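You operate a simulated robot arm through the tools that you are given. There is no shell and no other tool.

The job below is to be done with a simulated robot arm. You get a single attempt, and the scene is never put back.

TASK
Job done: blow the labels off all four heads and zero the counter.

The check looks at the end state, three seconds after you hand in, the way a careful person would. Anything else that was tipped, shoved, dropped, spilled or broken makes it a failure.

THE ROBOT
A 6-joint arm with a two-finger parallel gripper, fixed in place. Base frame: the origin is at the foot of the arm, x ahead of it, y to its left, z up. Readings come in m, degrees, newtons and seconds.
With the tool pointing down near the work surface it reaches from about 0.2 to 0.66 m from the base axis. Its first joint turns from -166.0 to 166.0 degrees. Payload 1.57 kg.
The tool frame sits at the grasp point between the pads (the TCP): z along the fingers, y along the line on which they close. The tips reach 0.03 m beyond it. Largest opening 0.11 m; finger width 0.024, thickness 0.012; the body of the gripper, 0.048 by 0.112 m, starts 0.078 m behind the TCP.
Orientation is told as [roll, pitch, yaw] about the base's x, y, z axes, in that order, counted from this pose: with the fingers straight down and closing along the base's y, the tool's x points along the base's -x, its y along +y and its z along -z.

THE INTERFACE
- The arm moves only by the tool arm_command. Its arguments are lists of equal length, an entry for each row: "travel": the shift along the tool's x, y, z in mm, a list of three; "delta_rot": the turn, a rotation vector about the tool's x, y, z in rad, a list of three; "hand": the gripper command, from -1 (shut) to 1 (fully open), values between in proportion. In form: {"travel": [[x, y, z], ...], "delta_rot": [[wx, wy, wz], ...], "hand": [hand, ...]}. A call has 1 to 20 rows; each row is the pose to reach, as a shift and turn from the pose commanded when the call began, along the tool's axes at that moment. Rows are played at 5 a second. More than 0.05 m and 8.6 degrees between two rows, or a gripper value outside its range, and nothing of the call is played. Where a pose cannot be reached the arm comes as near as it can. A force on the tool above 40 N (or 10 N above the force at the start of the call, whichever is more), or a blocked arm, ends the call early, and 0.2 s more pass. The fingers move at their own pace (about 0.108 m/s each) and stop on an object; they squeeze with about 41 N. The grip force told is the motor's: it shows also when the fingers shut on nothing. Time passes only in rows, and 0.2 s behind the last, so rows that repeat a pose let the fingers close. It gives the time, the measured TCP pose, the force on the tool (base axes), the opening and the grip force at its end, in the units of the frame above (readings bear some noise), with the torque about the TCP (base axes, N m) and any sound that the robot's microphone picked up.
- Cameras (640 x 400 px; columns grow to the right, rows downward): "scene" is fixed at [0.4056, 0.6437, 1.2885]; the picture's right is [-1.00, -0.01, 0.00], its down [-0.00, 0.18, -0.98] and it looks along [0.01, -0.98, -0.18] (base axes); focal length 345 px, centre (320, 200). "wrist" rides on the gripper at [0.07, 0.016, -0.141] in the tool frame; the picture's right is [-0.23, 0.97, 0.00], its down [-0.85, -0.20, -0.48] and it looks along [-0.47, -0.11, 0.88] (tool axes); focal length 222 px, centre (320, 200). There is no depth. A picture from a camera that has moved, and an enlarged one, comes with that camera's place and axes in the base frame and with its lens. The place of the scene camera against the robot may be out by one fixed shift of up to 0.018 m in any direction.
- capture(camera): a new picture of that camera. It takes no simulated time.
- slide_trunk(by): slides the trunk up (or, below 0, down) by that many m; the arm rides with it, the base frame stays. It gives what a move gives, with no picture.
- zoom(camera, box): a new picture of the part [left, top, right, bottom] of that camera's present view, enlarged. It takes no simulated time.
- finish_job(): hands the job in; it is judged then, once.

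Nothing tells you positions but the pictures and the camera data. Unless the task says otherwise, let go and move clear before handing in.

The tools are called by a JSON object that holds its "method" and its "body". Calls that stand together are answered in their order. arm_command: Moves the arm, as the interface text tells. Its arguments: {"type":"object","properties":{"travel":{"type":"array","items":{"type":"array","items":{"type":"number"}}},"delta_rot":{"type":"array","items":{"type":"array","items":{"type":"number"}}},"hand":{"type":"array","items":{"type":"number"}}},"required":["travel","delta_rot","hand"]} The other tools are called the same way: slide_trunk (by) slides the trunk up or down; capture (camera) takes a picture; zoom (camera, box) takes an enlarged picture of a part of a camera's view; finish_job () hands the job in.

At the start:

```text
clock: 0.0
tcp_pos: [0.1359, -0.505, 1.3619]
tool_rot: [-0.1, 0.0, -0.1]
ft_force: [-0.3, 1.1, 0.3]
moment: [0.01, 0.0, 0.01]
grip_width: 0.11
grasp_force: 0.0
trunk travel left (down, up): [-0.225, 0.365]
```

scene: 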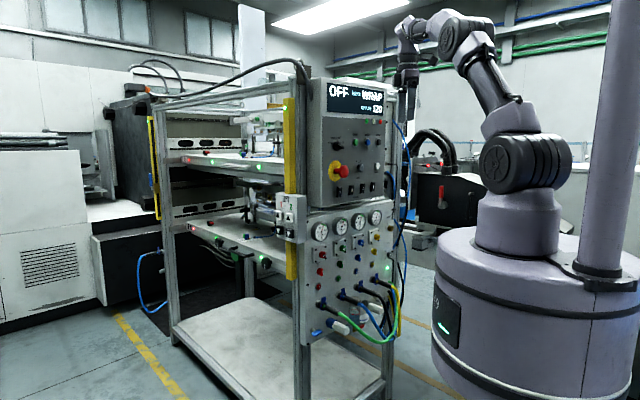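
wrist: 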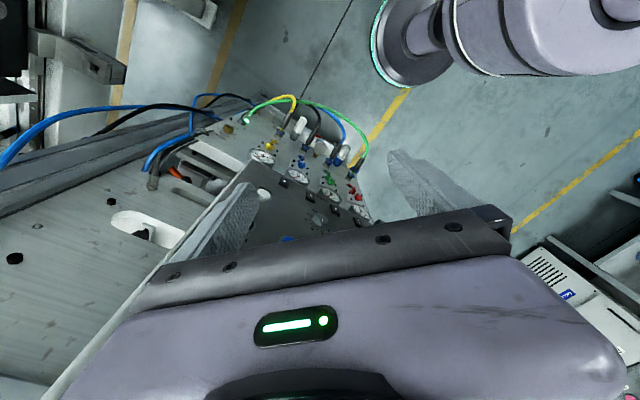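

I see a machine frame with an upper control box (display reading "OFF ... 120", with an emergency stop) and a lower panel with four gauges and coloured buttons. I'll zoom in to read the panel before moving anything.

{"method": "zoom", "body": {"camera": "scene", "box": [300, 70, 420, 145]}}

{"method": "zoom", "body": {"camera": "scene", "box": [300, 130, 420, 205]}}

{"method": "zoom", "body": {"camera": "scene", "box": [290, 200, 410, 275]}}

{"method": "zoom", "body": {"camera": "scene", "box": [290, 265, 410, 340]}}

{"method": "zoom", "body": {"camera": "scene", "box": [150, 90, 310, 190]}}

{"method": "zoom", "body": {"camera": "scene", "box": [150, 180, 310, 280]}}

```text
5.33 times, centred on (360, 108) of scene
camera zoom: at [0.4056, 0.6437, 1.2885], right [-1.0, -0.01, 0.0], down [0.0, 0.18, -0.98], along [0.01, -0.98, -0.18], focal length 1838 px, centre (107, 693)
```

zoom: 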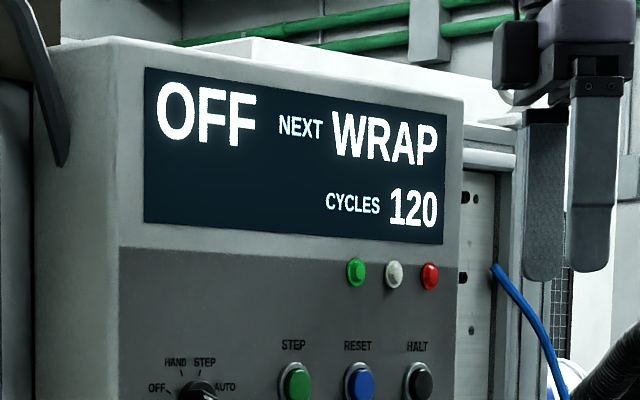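

```text
5.33 times, centred on (360, 168) of scene
camera zoom: at [0.4056, 0.6437, 1.2885], right [-1.0, -0.01, 0.0], down [0.0, 0.18, -0.98], along [0.01, -0.98, -0.18], focal length 1838 px, centre (107, 373)
```

zoom: 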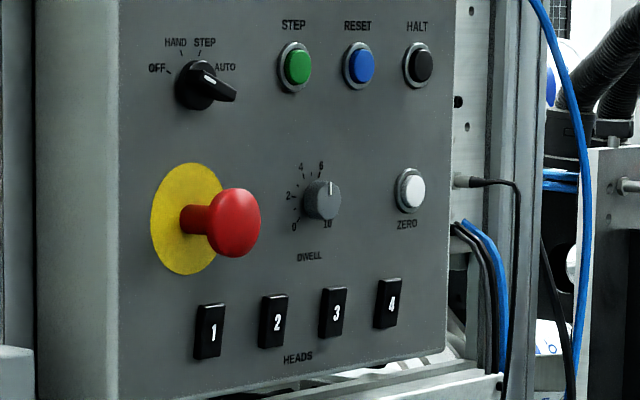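

```text
5.33 times, centred on (350, 238) of scene
camera zoom: at [0.4056, 0.6437, 1.2885], right [-1.0, -0.01, 0.0], down [0.0, 0.18, -0.98], along [0.01, -0.98, -0.18], focal length 1838 px, centre (160, 0)
```

zoom: 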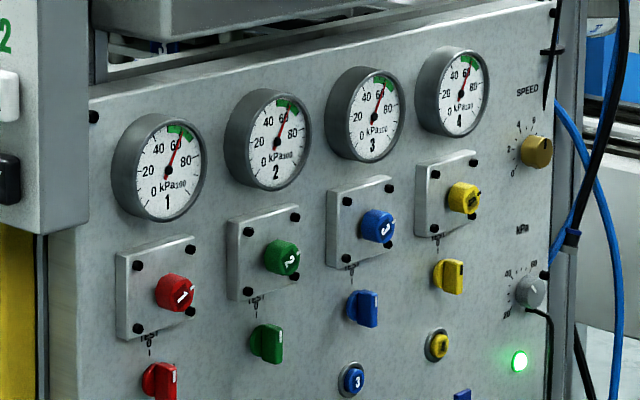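

```text
5.33 times, centred on (350, 302) of scene
camera zoom: at [0.4056, 0.6437, 1.2885], right [-1.0, -0.01, 0.0], down [0.0, 0.18, -0.98], along [0.01, -0.98, -0.18], focal length 1838 px, centre (160, -347)
```

zoom: 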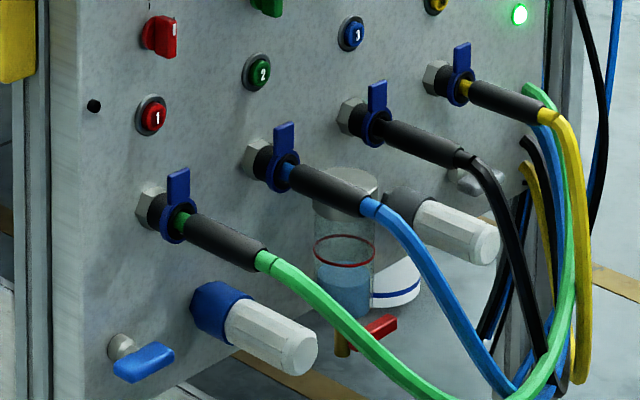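

```text
4.00 times, centred on (230, 140) of scene
camera zoom: at [0.4056, 0.6437, 1.2885], right [-1.0, -0.01, 0.0], down [0.0, 0.18, -0.98], along [0.01, -0.98, -0.18], focal length 1378 px, centre (680, 440)
```

zoom: 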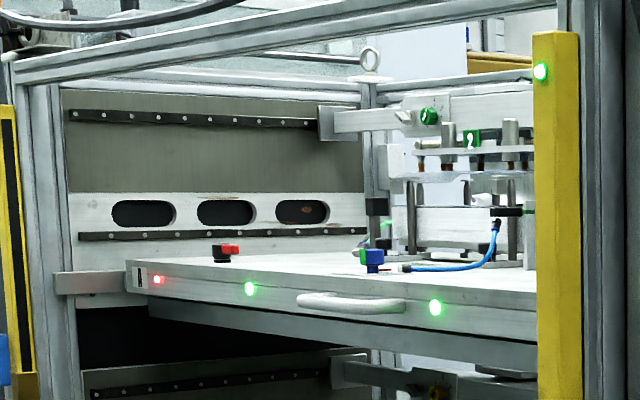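

```text
4.00 times, centred on (230, 230) of scene
camera zoom: at [0.4056, 0.6437, 1.2885], right [-1.0, -0.01, 0.0], down [0.0, 0.18, -0.98], along [0.01, -0.98, -0.18], focal length 1378 px, centre (680, 80)
```

zoom: 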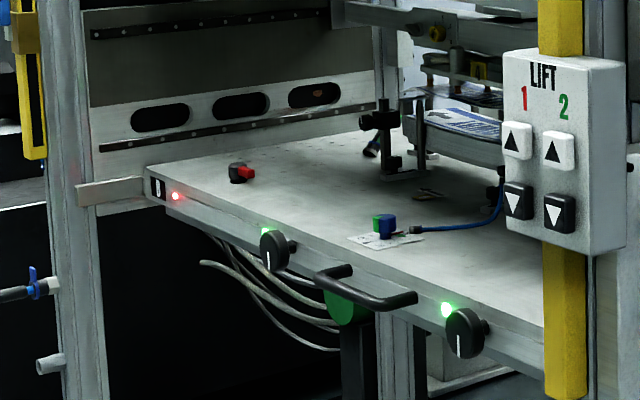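

The upper box has a mode selector, STEP/RESET/HALT, ZERO, DWELL and HEADS rockers. The lower panel has four colour-coded columns of gauge, regulator, selector and button. I'll look closer at the legends and at the wrist view.

{"method": "zoom", "body": {"camera": "scene", "box": [306, 240, 346, 265]}}

{"method": "zoom", "body": {"camera": "scene", "box": [310, 255, 350, 280]}}

{"method": "zoom", "body": {"camera": "scene", "box": [345, 230, 385, 255]}}

{"method": "zoom", "body": {"camera": "scene", "box": [345, 248, 385, 273]}}

{"method": "zoom", "body": {"camera": "scene", "box": [324, 132, 364, 157]}}

{"method": "zoom", "body": {"camera": "scene", "box": [370, 210, 410, 235]}}

{"method": "zoom", "body": {"camera": "wrist", "box": [200, 80, 400, 205]}}

{"method": "zoom", "body": {"camera": "wrist", "box": [200, 150, 400, 275]}}

```text
16.00 times, centred on (326, 252) of scene
camera zoom: at [0.4056, 0.6437, 1.2885], right [-1.0, -0.01, 0.0], down [0.0, 0.18, -0.98], along [0.01, -0.98, -0.18], focal length 5513 px, centre (224, -640)
```

zoom: 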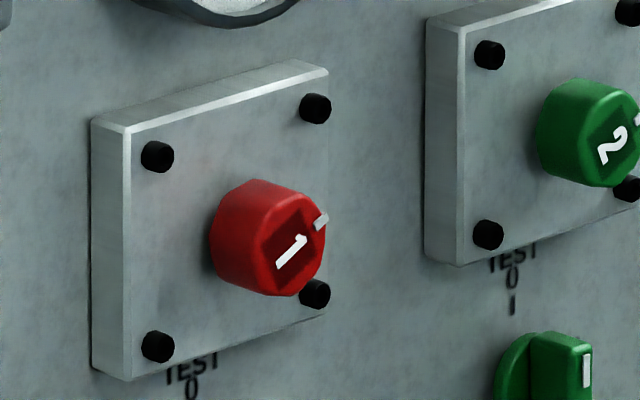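

```text
16.00 times, centred on (330, 268) of scene
camera zoom: at [0.4056, 0.6437, 1.2885], right [-1.0, -0.01, 0.0], down [0.0, 0.18, -0.98], along [0.01, -0.98, -0.18], focal length 5513 px, centre (160, -880)
```

zoom: 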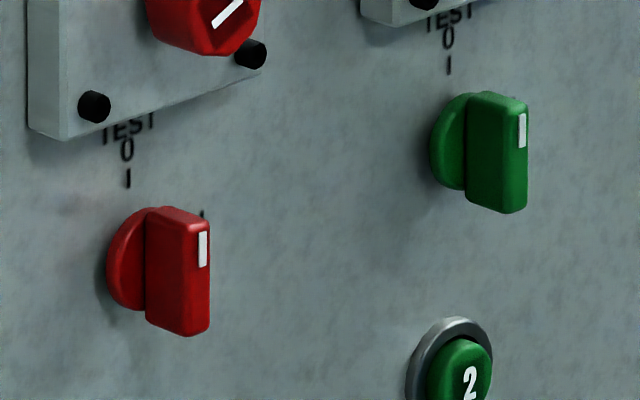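

```text
16.00 times, centred on (365, 242) of scene
camera zoom: at [0.4056, 0.6437, 1.2885], right [-1.0, -0.01, 0.0], down [0.0, 0.18, -0.98], along [0.01, -0.98, -0.18], focal length 5513 px, centre (-400, -480)
```

zoom: 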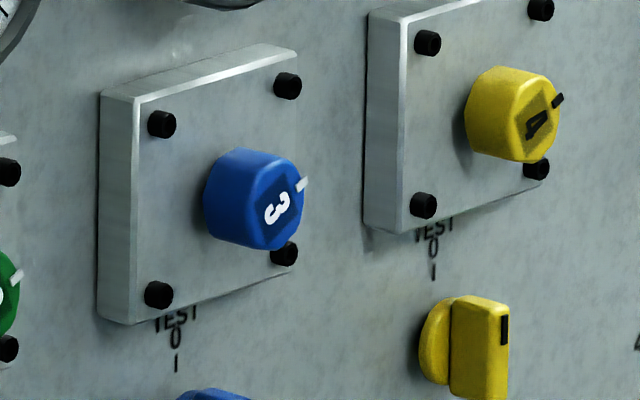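

```text
16.00 times, centred on (365, 260) of scene
camera zoom: at [0.4056, 0.6437, 1.2885], right [-1.0, -0.01, 0.0], down [0.0, 0.18, -0.98], along [0.01, -0.98, -0.18], focal length 5513 px, centre (-400, -768)
```

zoom: 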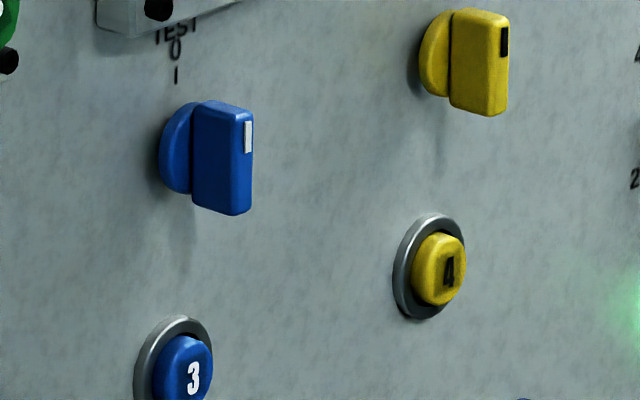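

```text
16.00 times, centred on (344, 144) of scene
camera zoom: at [0.4056, 0.6437, 1.2885], right [-1.0, -0.01, 0.0], down [0.0, 0.18, -0.98], along [0.01, -0.98, -0.18], focal length 5513 px, centre (-64, 1088)
```

zoom: 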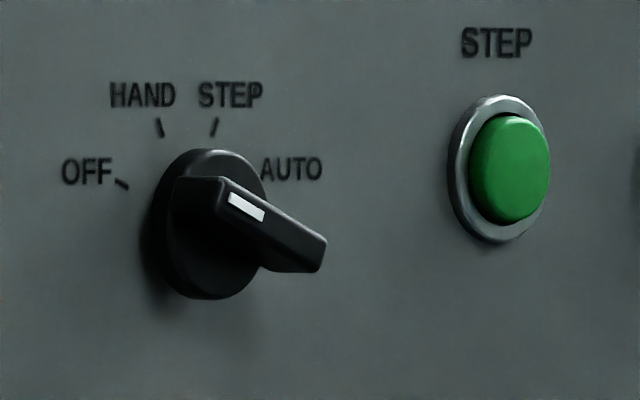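

```text
16.00 times, centred on (390, 222) of scene
camera zoom: at [0.4056, 0.6437, 1.2885], right [-1.0, -0.01, 0.0], down [0.0, 0.18, -0.98], along [0.01, -0.98, -0.18], focal length 5513 px, centre (-800, -160)
```

zoom: 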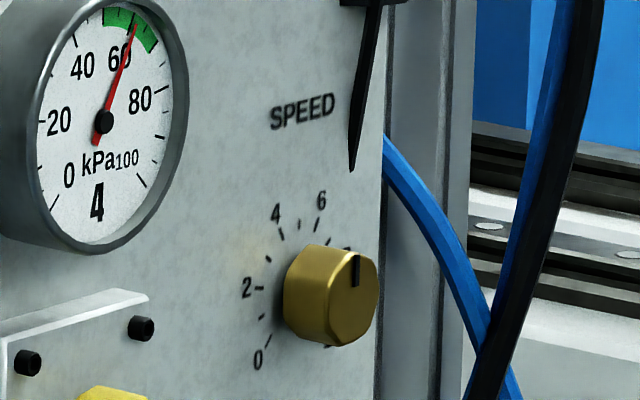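

```text
3.20 times, centred on (300, 142) of wrist
camera zoom: at [0.0663, -0.4881, 1.5032], right [0.23, 0.97, 0.0], down [0.85, -0.2, 0.48], along [0.47, -0.11, -0.88], focal length 711 px, centre (384, 384)
```

zoom: 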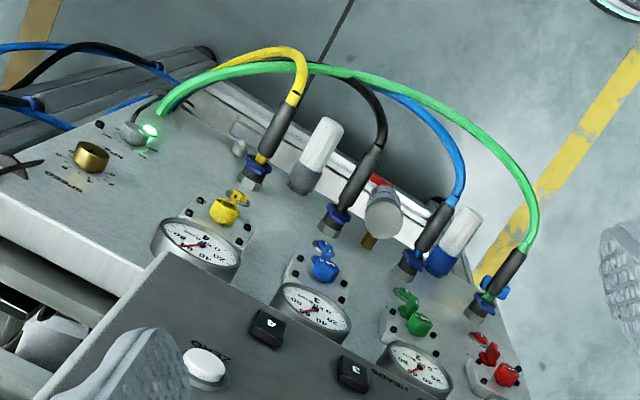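

```text
3.20 times, centred on (300, 212) of wrist
camera zoom: at [0.0663, -0.4881, 1.5032], right [0.23, 0.97, 0.0], down [0.85, -0.2, 0.48], along [0.47, -0.11, -0.88], focal length 711 px, centre (384, 160)
```

zoom: 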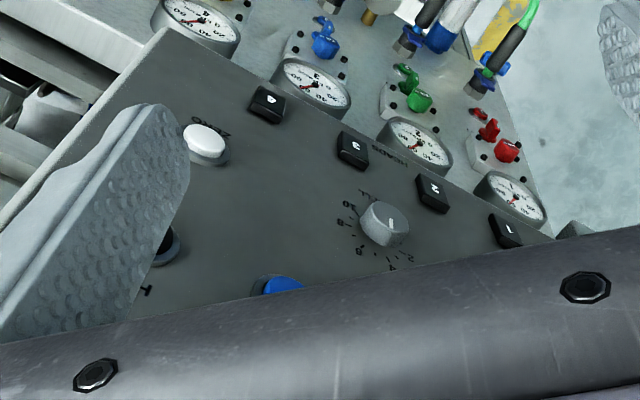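

I estimate the panel plane at 45° facing the robot, roughly 0.58 m from the base axis, with ZERO near (0.21, −0.62, 1.17). I'll look further at the label heads inside the frame before deciding what "blow" means here.

{"method": "zoom", "body": {"camera": "scene", "box": [235, 100, 299, 140]}}

{"method": "zoom", "body": {"camera": "scene", "box": [235, 130, 299, 170]}}

{"method": "zoom", "body": {"camera": "scene", "box": [225, 180, 289, 220]}}

{"method": "zoom", "body": {"camera": "scene", "box": [225, 210, 289, 250]}}

{"method": "zoom", "body": {"camera": "scene", "box": [160, 150, 224, 190]}}

{"method": "zoom", "body": {"camera": "scene", "box": [180, 210, 244, 250]}}

{"method": "zoom", "body": {"camera": "scene", "box": [320, 150, 400, 200]}}

{"method": "zoom", "body": {"camera": "scene", "box": [380, 150, 480, 212]}}

```text
10.00 times, centred on (267, 120) of scene
camera zoom: at [0.4056, 0.6437, 1.2885], right [-1.0, -0.01, 0.0], down [0.0, 0.18, -0.98], along [0.01, -0.98, -0.18], focal length 3446 px, centre (850, 1000)
```

zoom: 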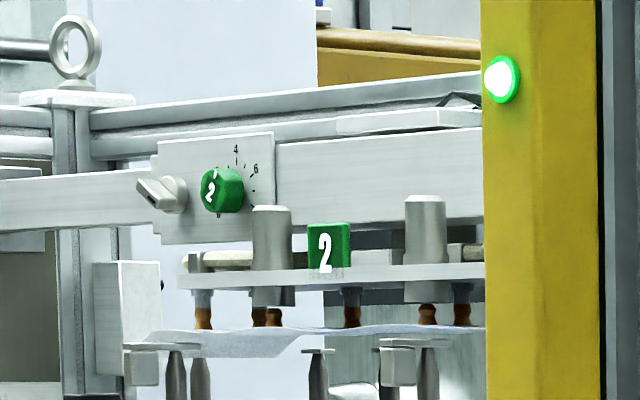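

```text
10.00 times, centred on (267, 150) of scene
camera zoom: at [0.4056, 0.6437, 1.2885], right [-1.0, -0.01, 0.0], down [0.0, 0.18, -0.98], along [0.01, -0.98, -0.18], focal length 3446 px, centre (850, 700)
```

zoom: 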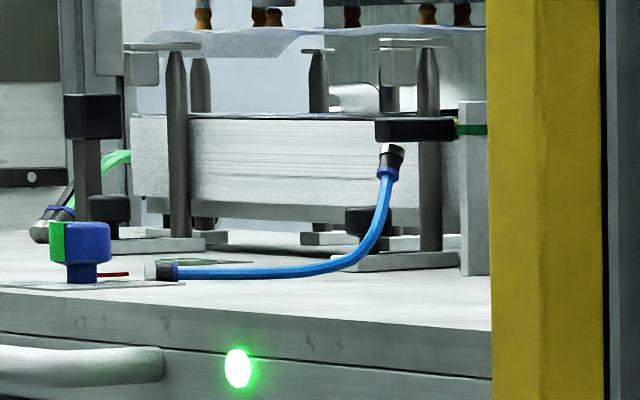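

```text
10.00 times, centred on (257, 200) of scene
camera zoom: at [0.4056, 0.6437, 1.2885], right [-1.0, -0.01, 0.0], down [0.0, 0.18, -0.98], along [0.01, -0.98, -0.18], focal length 3446 px, centre (950, 200)
```

zoom: 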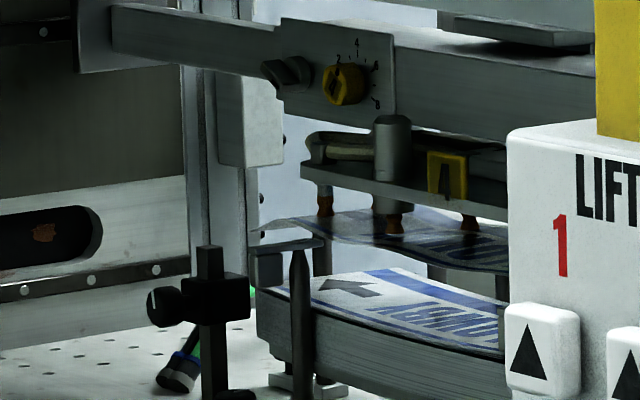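

```text
10.00 times, centred on (257, 230) of scene
camera zoom: at [0.4056, 0.6437, 1.2885], right [-1.0, -0.01, 0.0], down [0.0, 0.18, -0.98], along [0.01, -0.98, -0.18], focal length 3446 px, centre (950, -100)
```

zoom: 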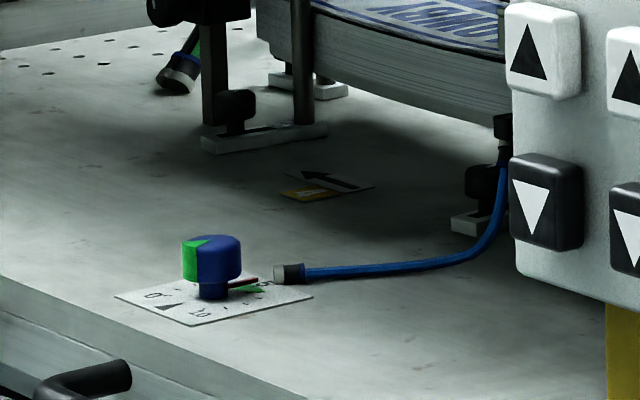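

```text
10.00 times, centred on (192, 170) of scene
camera zoom: at [0.4056, 0.6437, 1.2885], right [-1.0, -0.01, 0.0], down [0.0, 0.18, -0.98], along [0.01, -0.98, -0.18], focal length 3446 px, centre (1600, 500)
```

zoom: 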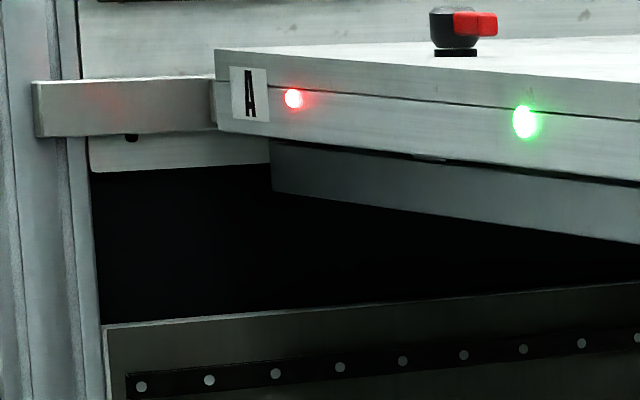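

```text
10.00 times, centred on (212, 230) of scene
camera zoom: at [0.4056, 0.6437, 1.2885], right [-1.0, -0.01, 0.0], down [0.0, 0.18, -0.98], along [0.01, -0.98, -0.18], focal length 3446 px, centre (1400, -100)
```

zoom: 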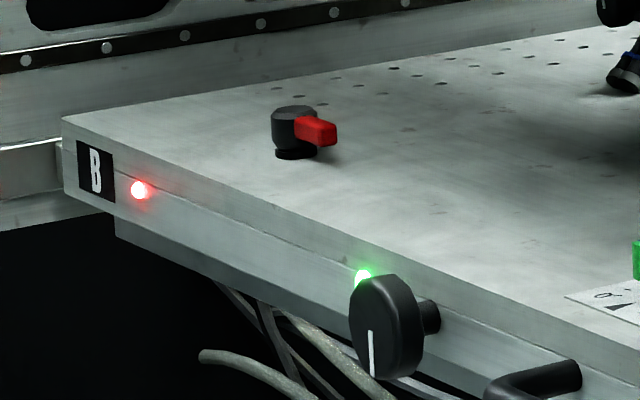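

```text
8.00 times, centred on (360, 175) of scene
camera zoom: at [0.4056, 0.6437, 1.2885], right [-1.0, -0.01, 0.0], down [0.0, 0.18, -0.98], along [0.01, -0.98, -0.18], focal length 2757 px, centre (0, 400)
```

zoom: 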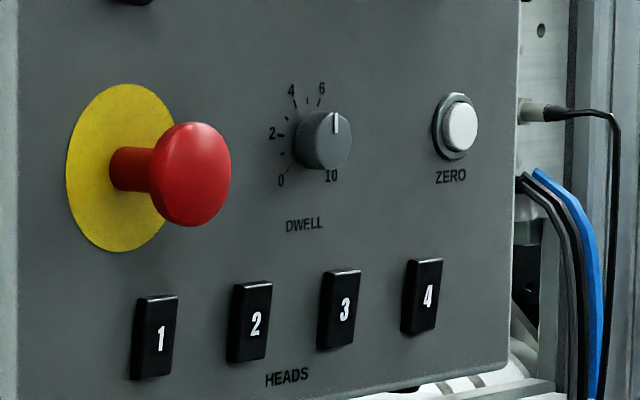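

```text
6.40 times, centred on (430, 181) of scene
camera zoom: at [0.4056, 0.6437, 1.2885], right [-1.0, -0.01, 0.0], down [0.0, 0.18, -0.98], along [0.01, -0.98, -0.18], focal length 2205 px, centre (-384, 322)
```

zoom: 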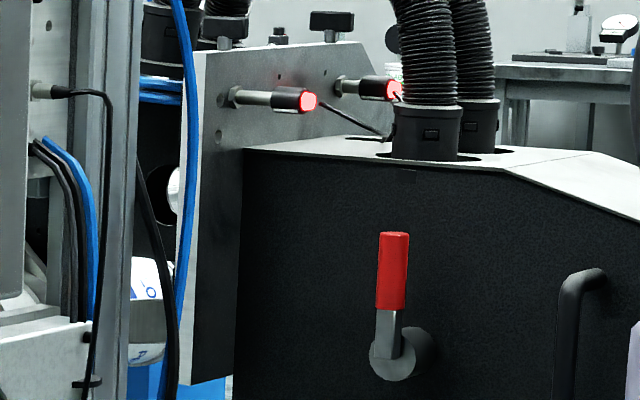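

The heads carry sheets on suction cups, and each gauge reads about 60 kPa, so the vacuum is holding the labels. I'll back off a little and turn the tool to face the panel, so the wrist camera can read the legends straight on.

{"method": "arm_command", "body": {"travel": [[0.8, 8, 0], [1.5, 16, 0], [2.3, 24, 0], [3, 32, 0], [3.8, 40, 0], [4.5, 48, 0], [5.3, 56, 0], [6, 64, 0], [6.8, 72, 0], [7.5, 80, 0], [8.3, 88, 0], [9, 95, 0]], "delta_rot": [[0.0512, -0.1235, 0.0512], [0.1023, -0.247, 0.1023], [0.1535, -0.3705, 0.1535], [0.2046, -0.494, 0.2046], [0.2558, -0.6175, 0.2558], [0.3069, -0.741, 0.3069], [0.3581, -0.8645, 0.3581], [0.4092, -0.988, 0.4092], [0.4604, -1.1115, 0.4604], [0.5115, -1.235, 0.5115], [0.5627, -1.3585, 0.5627], [0.6138, -1.482, 0.6138]], "hand": [1, 1, 1, 1, 1, 1, 1, 1, 1, 1, 1, 1]}}

{"method": "capture", "body": {"camera": "wrist"}}

{"method": "capture", "body": {"camera": "scene"}}

```text
clock: 2.6
tcp_pos: [0.1256, -0.4116, 1.3608]
tool_rot: [-158.7, -90.0, 113.4]
ft_force: [-0.3, -0.3, 0.3]
moment: [0.02, 0.01, -0.03]
grip_width: 0.1103
grasp_force: 0.1
trunk travel left (down, up): [-0.225, 0.365]
```

```text
taken
camera wrist: at [0.0386, -0.2995, 1.2916], right [0.69, 0.69, 0.23], down [-0.48, 0.2, 0.85], along [0.54, -0.7, 0.47], focal length 222 px, centre (320, 200)
```

wrist: 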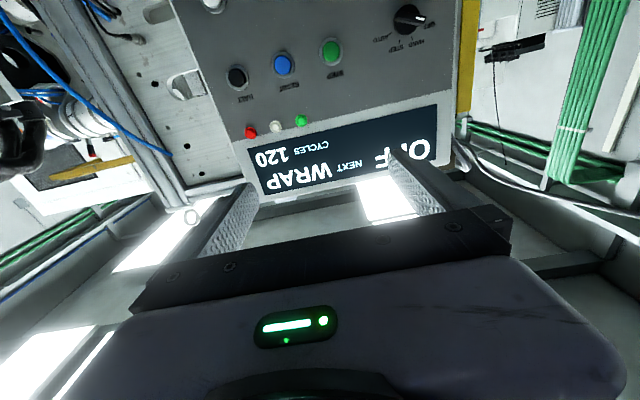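

```text
taken
```

scene: 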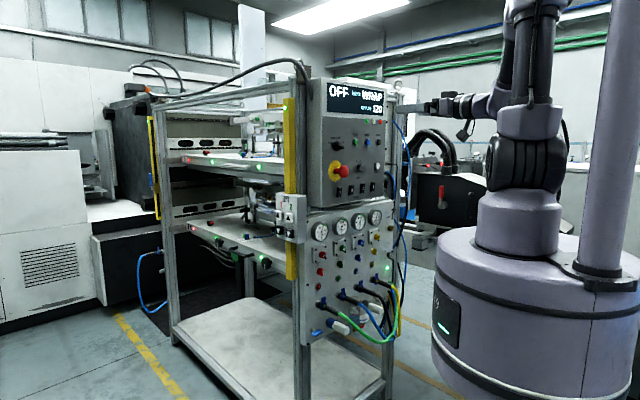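

The tool now faces the panel, with the wrist picture upside down. The mode selector points to OFF. I'll slide the trunk down so the wrist camera can see the lower panel.

{"method": "slide_trunk", "body": {"by": -0.22}}

{"method": "capture", "body": {"camera": "wrist"}}

```text
clock: 4.9
tcp_pos: [0.126, -0.412, 1.1404]
tool_rot: [-108.5, -90.0, 63.5]
ft_force: [-0.2, 0.9, -0.4]
moment: [0.03, 0.02, 0.0]
grip_width: 0.1101
grasp_force: 0.1
trunk travel left (down, up): [-0.005, 0.585]
```

```text
taken
camera wrist: at [0.0387, -0.2994, 1.0719], right [0.69, 0.69, 0.23], down [-0.48, 0.2, 0.86], along [0.54, -0.7, 0.47], focal length 222 px, centre (320, 200)
```

wrist: 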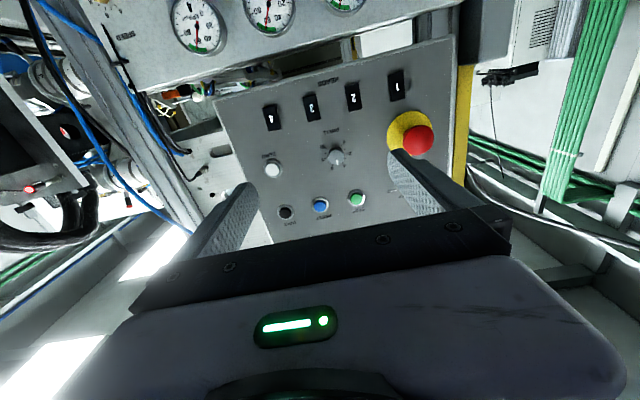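

The lower panel sits below this view. I'll lower the tool another 180 mm straight down, still well back from the panel, to read the selector and button legends.

{"method": "arm_command", "body": {"travel": [[20, 0, 0], [40, 0, 0], [60, 0, 0], [80, 0, 0], [100, 0, 0], [120, 0, 0], [140, 0, 0], [160, 0, 0], [180, 0, 0]], "delta_rot": [[0, 0, 0], [0, 0, 0], [0, 0, 0], [0, 0, 0], [0, 0, 0], [0, 0, 0], [0, 0, 0], [0, 0, 0], [0, 0, 0]], "hand": [1, 1, 1, 1, 1, 1, 1, 1, 1]}}

{"method": "capture", "body": {"camera": "wrist"}}

{"method": "capture", "body": {"camera": "scene"}}

```text
clock: 6.9
tcp_pos: [0.1272, -0.4121, 1.1215]
tool_rot: [29.1, -89.9, -74.1]
ft_force: [0.9, 0.1, -0.4]
moment: [-0.01, 0.0, -0.01]
grip_width: 0.1101
grasp_force: 0.0
out of reach, approached as far as the arm can: row 2, 3, 4, 5, 6, 7, 8, 9
trunk travel left (down, up): [-0.005, 0.585]
```

```text
taken
camera wrist: at [0.0386, -0.2992, 1.053], right [0.69, 0.69, 0.23], down [-0.48, 0.2, 0.86], along [0.54, -0.7, 0.46], focal length 222 px, centre (320, 200)
```

wrist: 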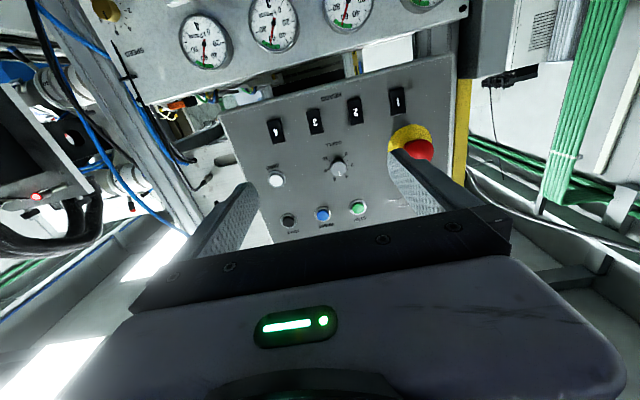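

```text
taken
```

scene: 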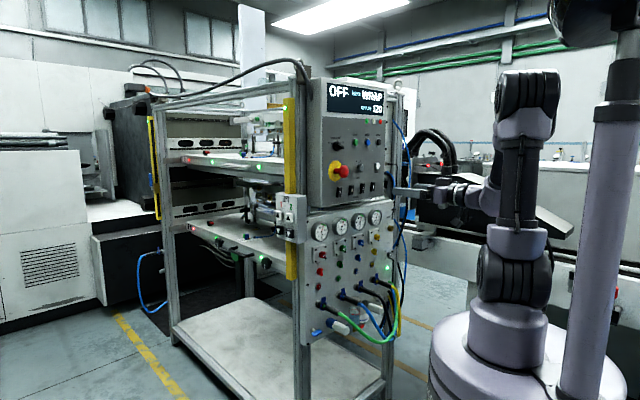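

The arm can't go lower at this short radius, stopping at z≈1.12. I'll make a small forward move to see where the commanded pose is counted from, then try lower further out.

{"method": "arm_command", "body": {"travel": [[0, 0, 5], [0, 0, 10]], "delta_rot": [[0, 0, 0], [0, 0, 0]], "hand": [1, 1]}}

```text
clock: 7.5
tcp_pos: [0.1347, -0.4173, 1.122]
tool_rot: [82.3, -90.0, -127.4]
ft_force: [0.4, -1.1, 0.9]
moment: [-0.02, 0.01, 0.0]
grip_width: 0.1099
grasp_force: 0.1
trunk travel left (down, up): [-0.005, 0.585]
```

The commanded pose restarts from the pose actually reached. Next I'll go 60 mm forward, leaving the tips about 0.1 m short of the box, and then down.

{"method": "arm_command", "body": {"travel": [[0, 0, 20], [0, 0, 40], [0, 0, 60], [20, 0, 60], [40, 0, 60], [60, 0, 60], [80, 0, 60], [100, 0, 60], [120, 0, 60], [140, 0, 60], [160, 0, 60]], "delta_rot": [[0, 0, 0], [0, 0, 0], [0, 0, 0], [0, 0, 0], [0, 0, 0], [0, 0, 0], [0, 0, 0], [0, 0, 0], [0, 0, 0], [0, 0, 0], [0, 0, 0]], "hand": [1, 1, 1, 1, 1, 1, 1, 1, 1, 1, 1]}}

{"method": "capture", "body": {"camera": "wrist"}}

{"method": "capture", "body": {"camera": "scene"}}

```text
clock: 9.9
tcp_pos: [0.1673, -0.4806, 1.1114]
tool_rot: [30.4, -89.7, -75.3]
ft_force: [-0.1, 0.4, -0.5]
moment: [-0.01, 0.01, -0.01]
grip_width: 0.11
grasp_force: 0.0
out of reach, approached as far as the arm can: row 4, 5, 6, 7, 8, 9, 10, 11
trunk travel left (down, up): [-0.005, 0.585]
```

```text
taken
camera wrist: at [0.0793, -0.3693, 1.0424], right [0.69, 0.69, 0.23], down [-0.48, 0.19, 0.86], along [0.55, -0.7, 0.46], focal length 222 px, centre (320, 200)
```

wrist: 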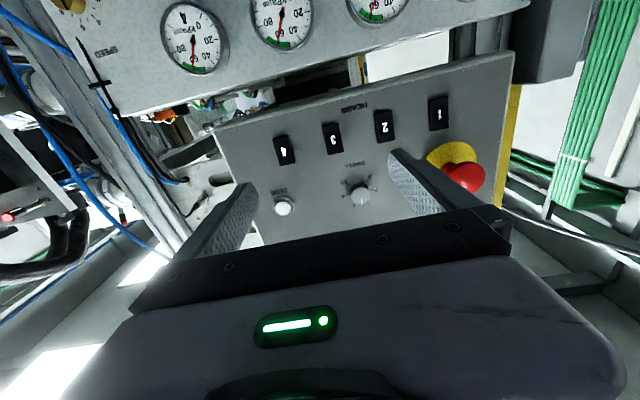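

```text
taken
```

scene: 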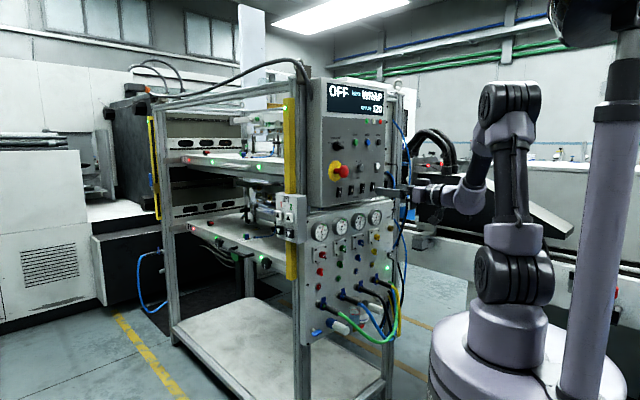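

Same limit here. I'll pitch the tool 45° downward instead, so the camera below it looks down at the lower panel.

{"method": "arm_command", "body": {"travel": [[0, 0, 0], [0, 0, 0], [0, 0, 0], [0, 0, 0], [0, 0, 0], [0, 0, 0]], "delta_rot": [[0, 0.131, 0], [0, 0.262, 0], [0, 0.393, 0], [0, 0.524, 0], [0, 0.654, 0], [0, 0.785, 0]], "hand": [1, 1, 1, 1, 1, 1]}}

{"method": "capture", "body": {"camera": "wrist"}}

```text
clock: 11.3
tcp_pos: [0.1685, -0.4861, 1.1115]
tool_rot: [0.0, -45.0, -45.0]
ft_force: [-0.1, -1.0, 0.2]
moment: [0.0, -0.02, 0.01]
grip_width: 0.1102
grasp_force: 0.2
trunk travel left (down, up): [-0.005, 0.585]
```

```text
taken
camera wrist: at [0.0753, -0.3669, 1.1628], right [0.8, 0.57, 0.16], down [0.05, -0.33, 0.94], along [0.59, -0.75, -0.29], focal length 222 px, centre (320, 200)
```

wrist: 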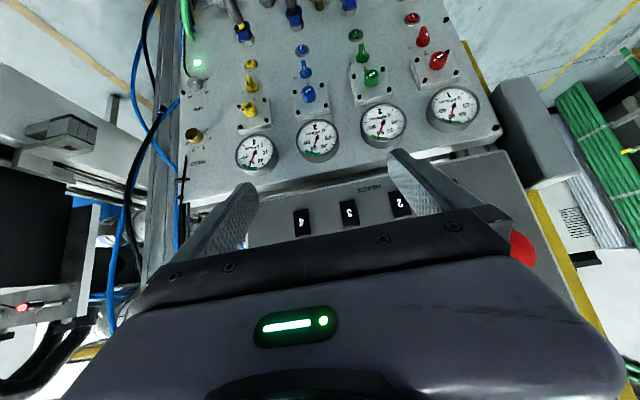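

The lower panel is now in view. I'll enlarge each column of controls to read the legends.

{"method": "zoom", "body": {"camera": "wrist", "box": [180, 0, 340, 100]}}

{"method": "zoom", "body": {"camera": "wrist", "box": [320, 0, 480, 100]}}

{"method": "zoom", "body": {"camera": "wrist", "box": [180, 90, 340, 190]}}

{"method": "zoom", "body": {"camera": "wrist", "box": [280, 20, 344, 60]}}

{"method": "zoom", "body": {"camera": "wrist", "box": [225, 30, 289, 70]}}

{"method": "zoom", "body": {"camera": "wrist", "box": [395, 0, 459, 40]}}

{"method": "zoom", "body": {"camera": "wrist", "box": [335, 20, 399, 60]}}

```text
4.00 times, centred on (260, 50) of wrist
camera zoom: at [0.0753, -0.3669, 1.1628], right [0.8, 0.57, 0.16], down [0.05, -0.33, 0.94], along [0.59, -0.75, -0.29], focal length 888 px, centre (560, 800)
```

zoom: 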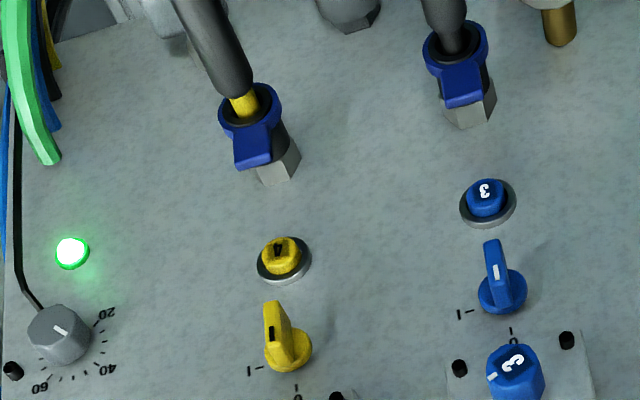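

```text
4.00 times, centred on (400, 50) of wrist
camera zoom: at [0.0753, -0.3669, 1.1628], right [0.8, 0.57, 0.16], down [0.05, -0.33, 0.94], along [0.59, -0.75, -0.29], focal length 888 px, centre (0, 800)
```

zoom: 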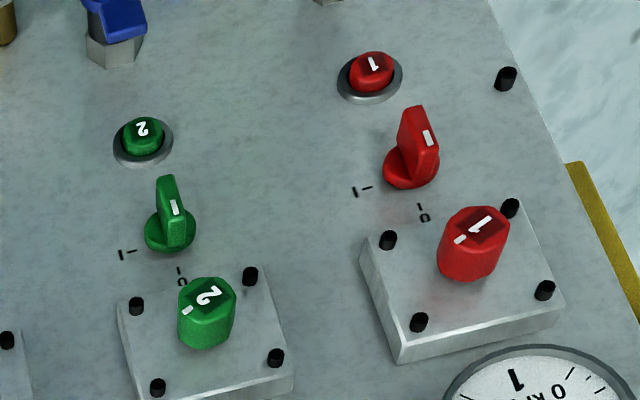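

```text
4.00 times, centred on (260, 140) of wrist
camera zoom: at [0.0753, -0.3669, 1.1628], right [0.8, 0.57, 0.16], down [0.05, -0.33, 0.94], along [0.59, -0.75, -0.29], focal length 888 px, centre (560, 440)
```

zoom: 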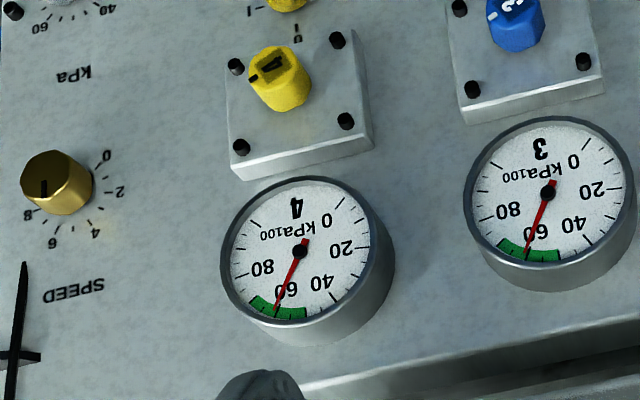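

```text
10.00 times, centred on (312, 40) of wrist
camera zoom: at [0.0753, -0.3669, 1.1628], right [0.8, 0.57, 0.16], down [0.05, -0.33, 0.94], along [0.59, -0.75, -0.29], focal length 2221 px, centre (400, 1800)
```

zoom: 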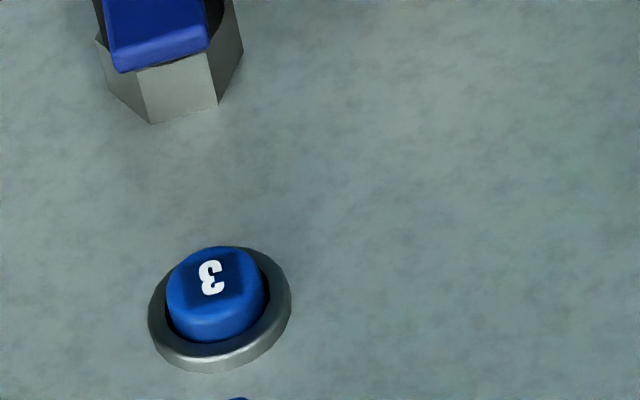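

```text
10.00 times, centred on (257, 50) of wrist
camera zoom: at [0.0753, -0.3669, 1.1628], right [0.8, 0.57, 0.16], down [0.05, -0.33, 0.94], along [0.59, -0.75, -0.29], focal length 2221 px, centre (950, 1700)
```

zoom: 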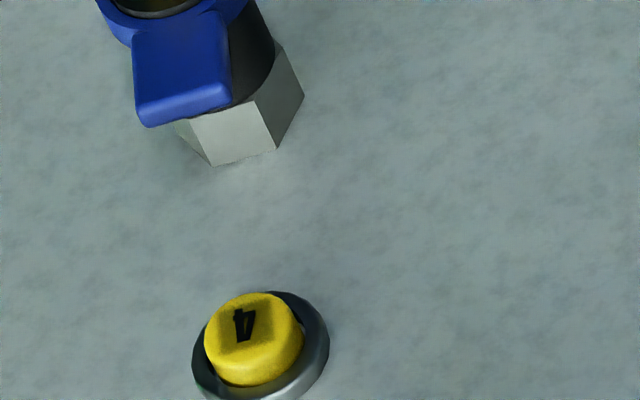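

```text
10.00 times, centred on (427, 20) of wrist
camera zoom: at [0.0753, -0.3669, 1.1628], right [0.8, 0.57, 0.16], down [0.05, -0.33, 0.94], along [0.59, -0.75, -0.29], focal length 2221 px, centre (-750, 2000)
```

zoom: 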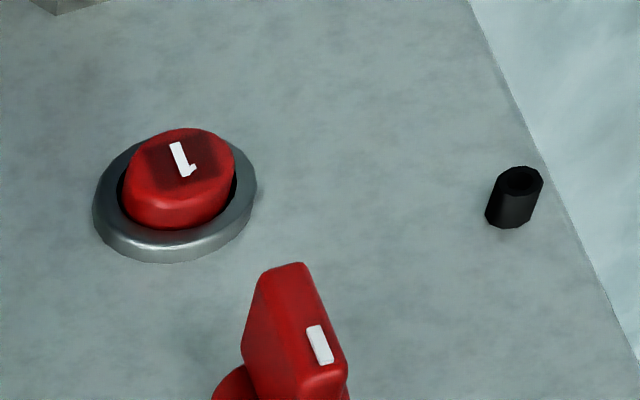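

```text
10.00 times, centred on (367, 40) of wrist
camera zoom: at [0.0753, -0.3669, 1.1628], right [0.8, 0.57, 0.16], down [0.05, -0.33, 0.94], along [0.59, -0.75, -0.29], focal length 2221 px, centre (-150, 1800)
```

zoom: 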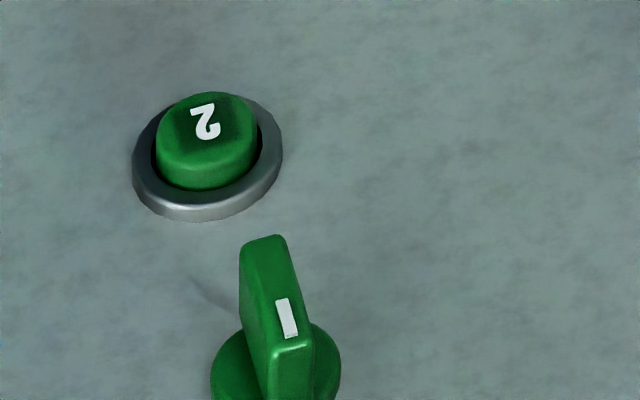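

The selectors are titled TEST with positions 0 and I, and all four point to 0. The numbered push-buttons below them (z≈0.77, U spacing ≈0.102 m) look like the per-head blow-off buttons. I'll close the fingers and go to a standoff in front of button 3, which is nearest, with the tool pitched 30° below horizontal to keep the camera clear of the hoses.

{"method": "arm_command", "body": {"travel": [[12.7, -0.3, 18.1], [25.4, -0.6, 36.2], [38.1, -0.9, 54.2], [50.8, -1.2, 72.3], [63.5, -1.5, 90.4], [76.2, -1.8, 108.5], [88.9, -2.1, 126.6], [101.7, -2.3, 144.6], [114.4, -2.6, 162.7], [127.1, -2.9, 180.8], [139.8, -3.2, 198.9], [152.5, -3.5, 217], [165.2, -3.8, 235], [177.9, -4.1, 253.1], [190.6, -4.4, 271.2]], "delta_rot": [[0, -0.0175, 0], [0, -0.035, 0], [0, -0.052, 0], [0, -0.07, 0], [0, -0.087, 0], [0, -0.105, 0], [0, -0.122, 0], [0, -0.14, 0], [0, -0.157, 0], [0, -0.175, 0], [0, -0.192, 0], [0, -0.21, 0], [0, -0.227, 0], [0, -0.245, 0], [0, -0.262, 0]], "hand": [-1, -1, -1, -1, -1, -1, -1, -1, -1, -1, -1, -1, -1, -1, -1]}}

{"method": "capture", "body": {"camera": "wrist"}}

{"method": "capture", "body": {"camera": "scene"}}

```text
clock: 14.5
tcp_pos: [0.2014, -0.5652, 0.8112]
tool_rot: [2.3, -58.9, -46.4]
ft_force: [0.5, -0.7, 0.6]
moment: [0.01, -0.01, 0.0]
grip_width: 0.0001
grasp_force: 22.0
out of reach, approached as far as the arm can: row 12, 13, 14, 15
trunk travel left (down, up): [-0.005, 0.585]
```

```text
taken
camera wrist: at [0.1007, -0.4441, 0.8246], right [0.76, 0.61, 0.21], down [-0.13, -0.18, 0.98], along [0.63, -0.77, -0.06], focal length 222 px, centre (320, 200)
```

wrist: 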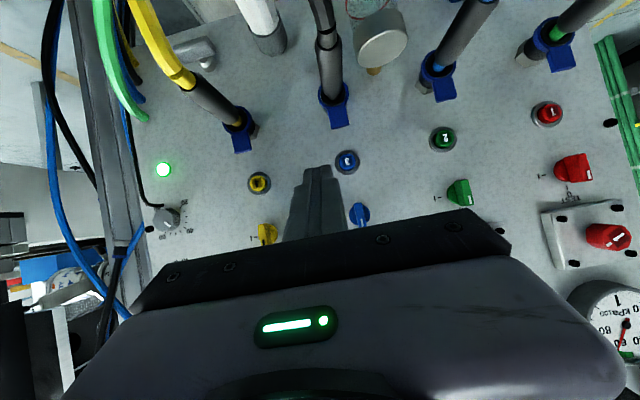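

```text
taken
```

scene: 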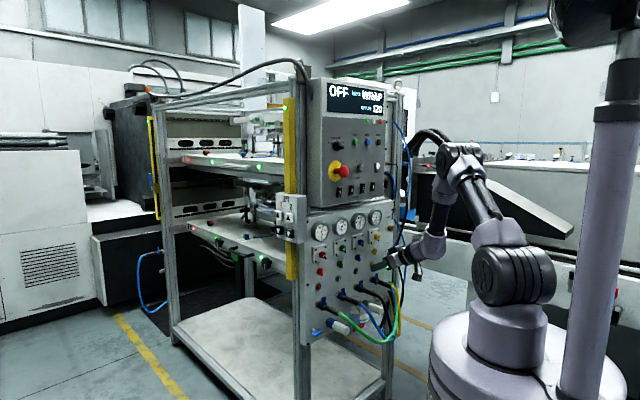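

The arm stopped just short of the target pose, at about z=0.81 and 28 mm to the side. A slightly steeper 40° pitch should be reachable, and it still clears the selector above and the blue valve lever below. I'll go to a standoff with the fingertip edge about 20 mm in front of button 3.

{"method": "arm_command", "body": {"travel": [[2.6, 6.8, 11], [5.3, 13.7, 22], [7.9, 20.5, 33], [10.5, 27.3, 44]], "delta_rot": [[0.005, 0.039, -0.0035], [0.01, 0.078, -0.007], [0.015, 0.116, -0.0105], [0.02, 0.155, -0.014]], "hand": [-1, -1, -1, -1]}}

{"method": "capture", "body": {"camera": "wrist"}}

{"method": "zoom", "body": {"camera": "scene", "box": [300, 190, 460, 290]}}

```text
clock: 15.5
tcp_pos: [0.2462, -0.5691, 0.7812]
tool_rot: [-2.1, -51.1, -43.9]
ft_force: [1.3, -0.6, 0.5]
moment: [-0.03, -0.03, -0.02]
grip_width: 0.0
grasp_force: 21.6
out of reach, approached as far as the arm can: row 1
trunk travel left (down, up): [-0.005, 0.585]
```

```text
taken
camera wrist: at [0.1503, -0.447, 0.8158], right [0.8, 0.58, 0.15], down [-0.01, -0.24, 0.97], along [0.6, -0.78, -0.19], focal length 222 px, centre (320, 200)
```

wrist: 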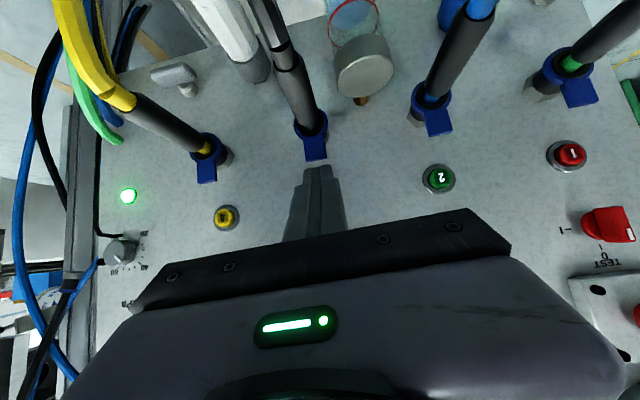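

```text
4.00 times, centred on (380, 240) of scene
camera zoom: at [0.4056, 0.6437, 1.2885], right [-1.0, -0.01, 0.0], down [0.0, 0.18, -0.98], along [0.01, -0.98, -0.18], focal length 1378 px, centre (80, 40)
```

zoom: 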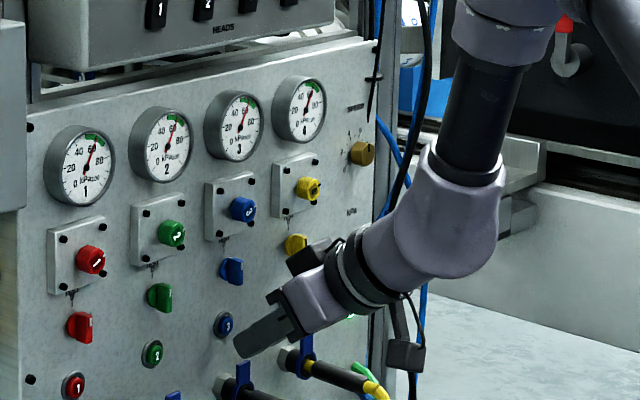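

I'm now about 19 mm in front of button 3 by my estimate, well aligned. I'll advance straight into the panel in small steps and check the force.

{"method": "arm_command", "body": {"travel": [[-2.5, 0, 3.1], [-5, 0.1, 6.2], [-7.5, 0.1, 9.3], [-10, 0.1, 12.4], [-12.6, 0.2, 15.6]], "delta_rot": [[0, 0, 0], [0, 0, 0], [0, 0, 0], [0, 0, 0], [0, 0, 0]], "hand": [-1, -1, -1, -1, -1]}}

{"method": "zoom", "body": {"camera": "scene", "box": [300, 200, 400, 262]}}

{"method": "zoom", "body": {"camera": "wrist", "box": [220, 100, 420, 225]}}

```text
clock: 16.7
tcp_pos: [0.2581, -0.5821, 0.7815]
tool_rot: [-2.0, -51.0, -44.0]
ft_force: [-23.3, 23.6, -2.6]
moment: [0.15, 0.4, 0.02]
grip_width: 0.0
grasp_force: 20.8
trunk travel left (down, up): [-0.005, 0.585]
heard: click
```

```text
6.40 times, centred on (350, 231) of scene
camera zoom: at [0.4056, 0.6437, 1.2885], right [-1.0, -0.01, 0.0], down [0.0, 0.18, -0.98], along [0.01, -0.98, -0.18], focal length 2205 px, centre (128, 2)
```

zoom: 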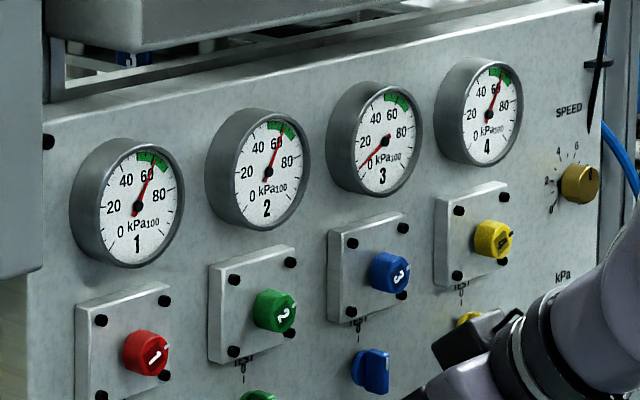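

```text
3.20 times, centred on (320, 162) of wrist
camera zoom: at [0.1629, -0.4601, 0.8169], right [0.8, 0.58, 0.15], down [-0.01, -0.24, 0.97], along [0.6, -0.78, -0.19], focal length 711 px, centre (320, 320)
```

zoom: 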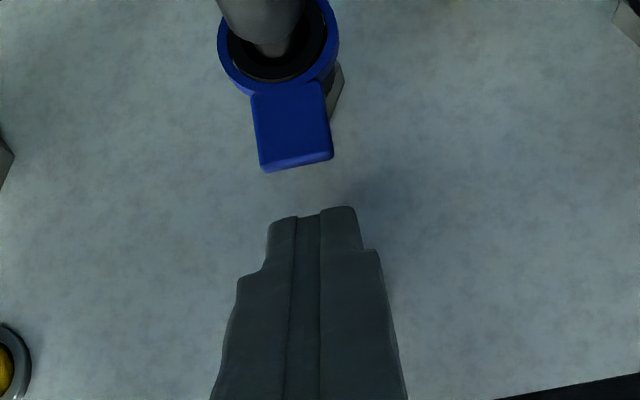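

A click was heard and gauge 3 dropped to 0, so these are the blow-off buttons. I'll back off by the same distance and check that gauge 3 stays down.

{"method": "arm_command", "body": {"travel": [[2.5, 0, -3.1], [5, -0.1, -6.2], [7.5, -0.1, -9.3], [10, -0.1, -12.4], [12.6, -0.2, -15.6]], "delta_rot": [[0, 0, 0], [0, 0, 0], [0, 0, 0], [0, 0, 0], [0, 0, 0]], "hand": [-1, -1, -1, -1, -1]}}

{"method": "zoom", "body": {"camera": "scene", "box": [300, 200, 400, 262]}}

{"method": "zoom", "body": {"camera": "scene", "box": [300, 70, 420, 145]}}

{"method": "zoom", "body": {"camera": "scene", "box": [225, 180, 289, 220]}}

{"method": "zoom", "body": {"camera": "scene", "box": [235, 100, 299, 140]}}

```text
clock: 17.9
tcp_pos: [0.2467, -0.5699, 0.7819]
tool_rot: [-2.1, -51.2, -44.0]
ft_force: [-0.2, 0.4, 0.2]
moment: [0.01, 0.02, 0.0]
grip_width: 0.0
grasp_force: 21.5
trunk travel left (down, up): [-0.005, 0.585]
```

```text
6.40 times, centred on (350, 231) of scene
camera zoom: at [0.4056, 0.6437, 1.2885], right [-1.0, -0.01, 0.0], down [0.0, 0.18, -0.98], along [0.01, -0.98, -0.18], focal length 2205 px, centre (128, 2)
```

zoom: 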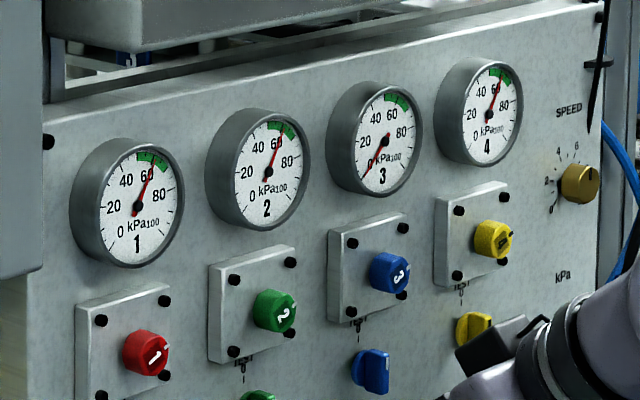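

```text
5.33 times, centred on (360, 108) of scene
camera zoom: at [0.4056, 0.6437, 1.2885], right [-1.0, -0.01, 0.0], down [0.0, 0.18, -0.98], along [0.01, -0.98, -0.18], focal length 1838 px, centre (107, 693)
```

zoom: 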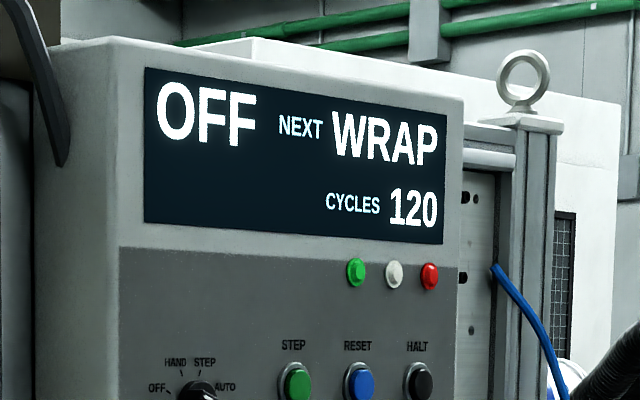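

```text
10.00 times, centred on (257, 200) of scene
camera zoom: at [0.4056, 0.6437, 1.2885], right [-1.0, -0.01, 0.0], down [0.0, 0.18, -0.98], along [0.01, -0.98, -0.18], focal length 3446 px, centre (950, 200)
```

zoom: 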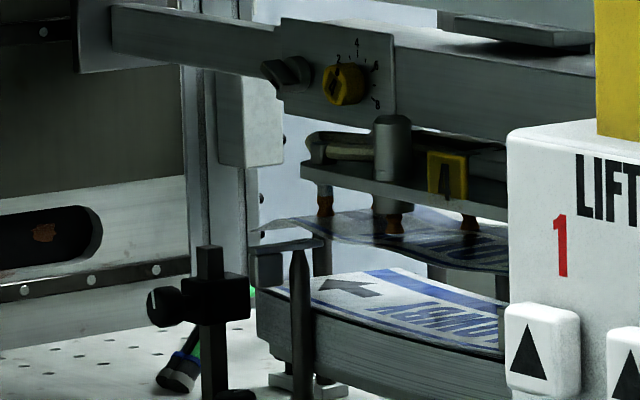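

```text
10.00 times, centred on (267, 120) of scene
camera zoom: at [0.4056, 0.6437, 1.2885], right [-1.0, -0.01, 0.0], down [0.0, 0.18, -0.98], along [0.01, -0.98, -0.18], focal length 3446 px, centre (850, 1000)
```

zoom: 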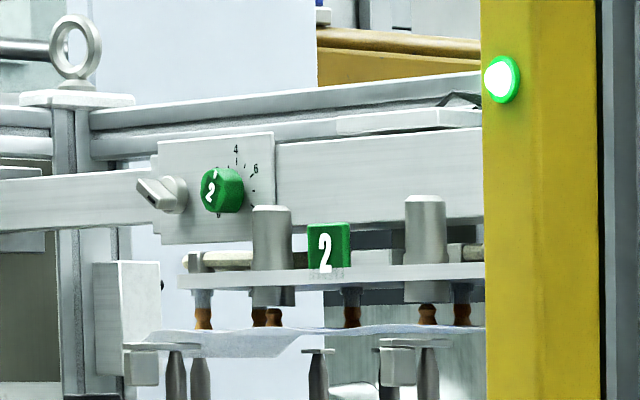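

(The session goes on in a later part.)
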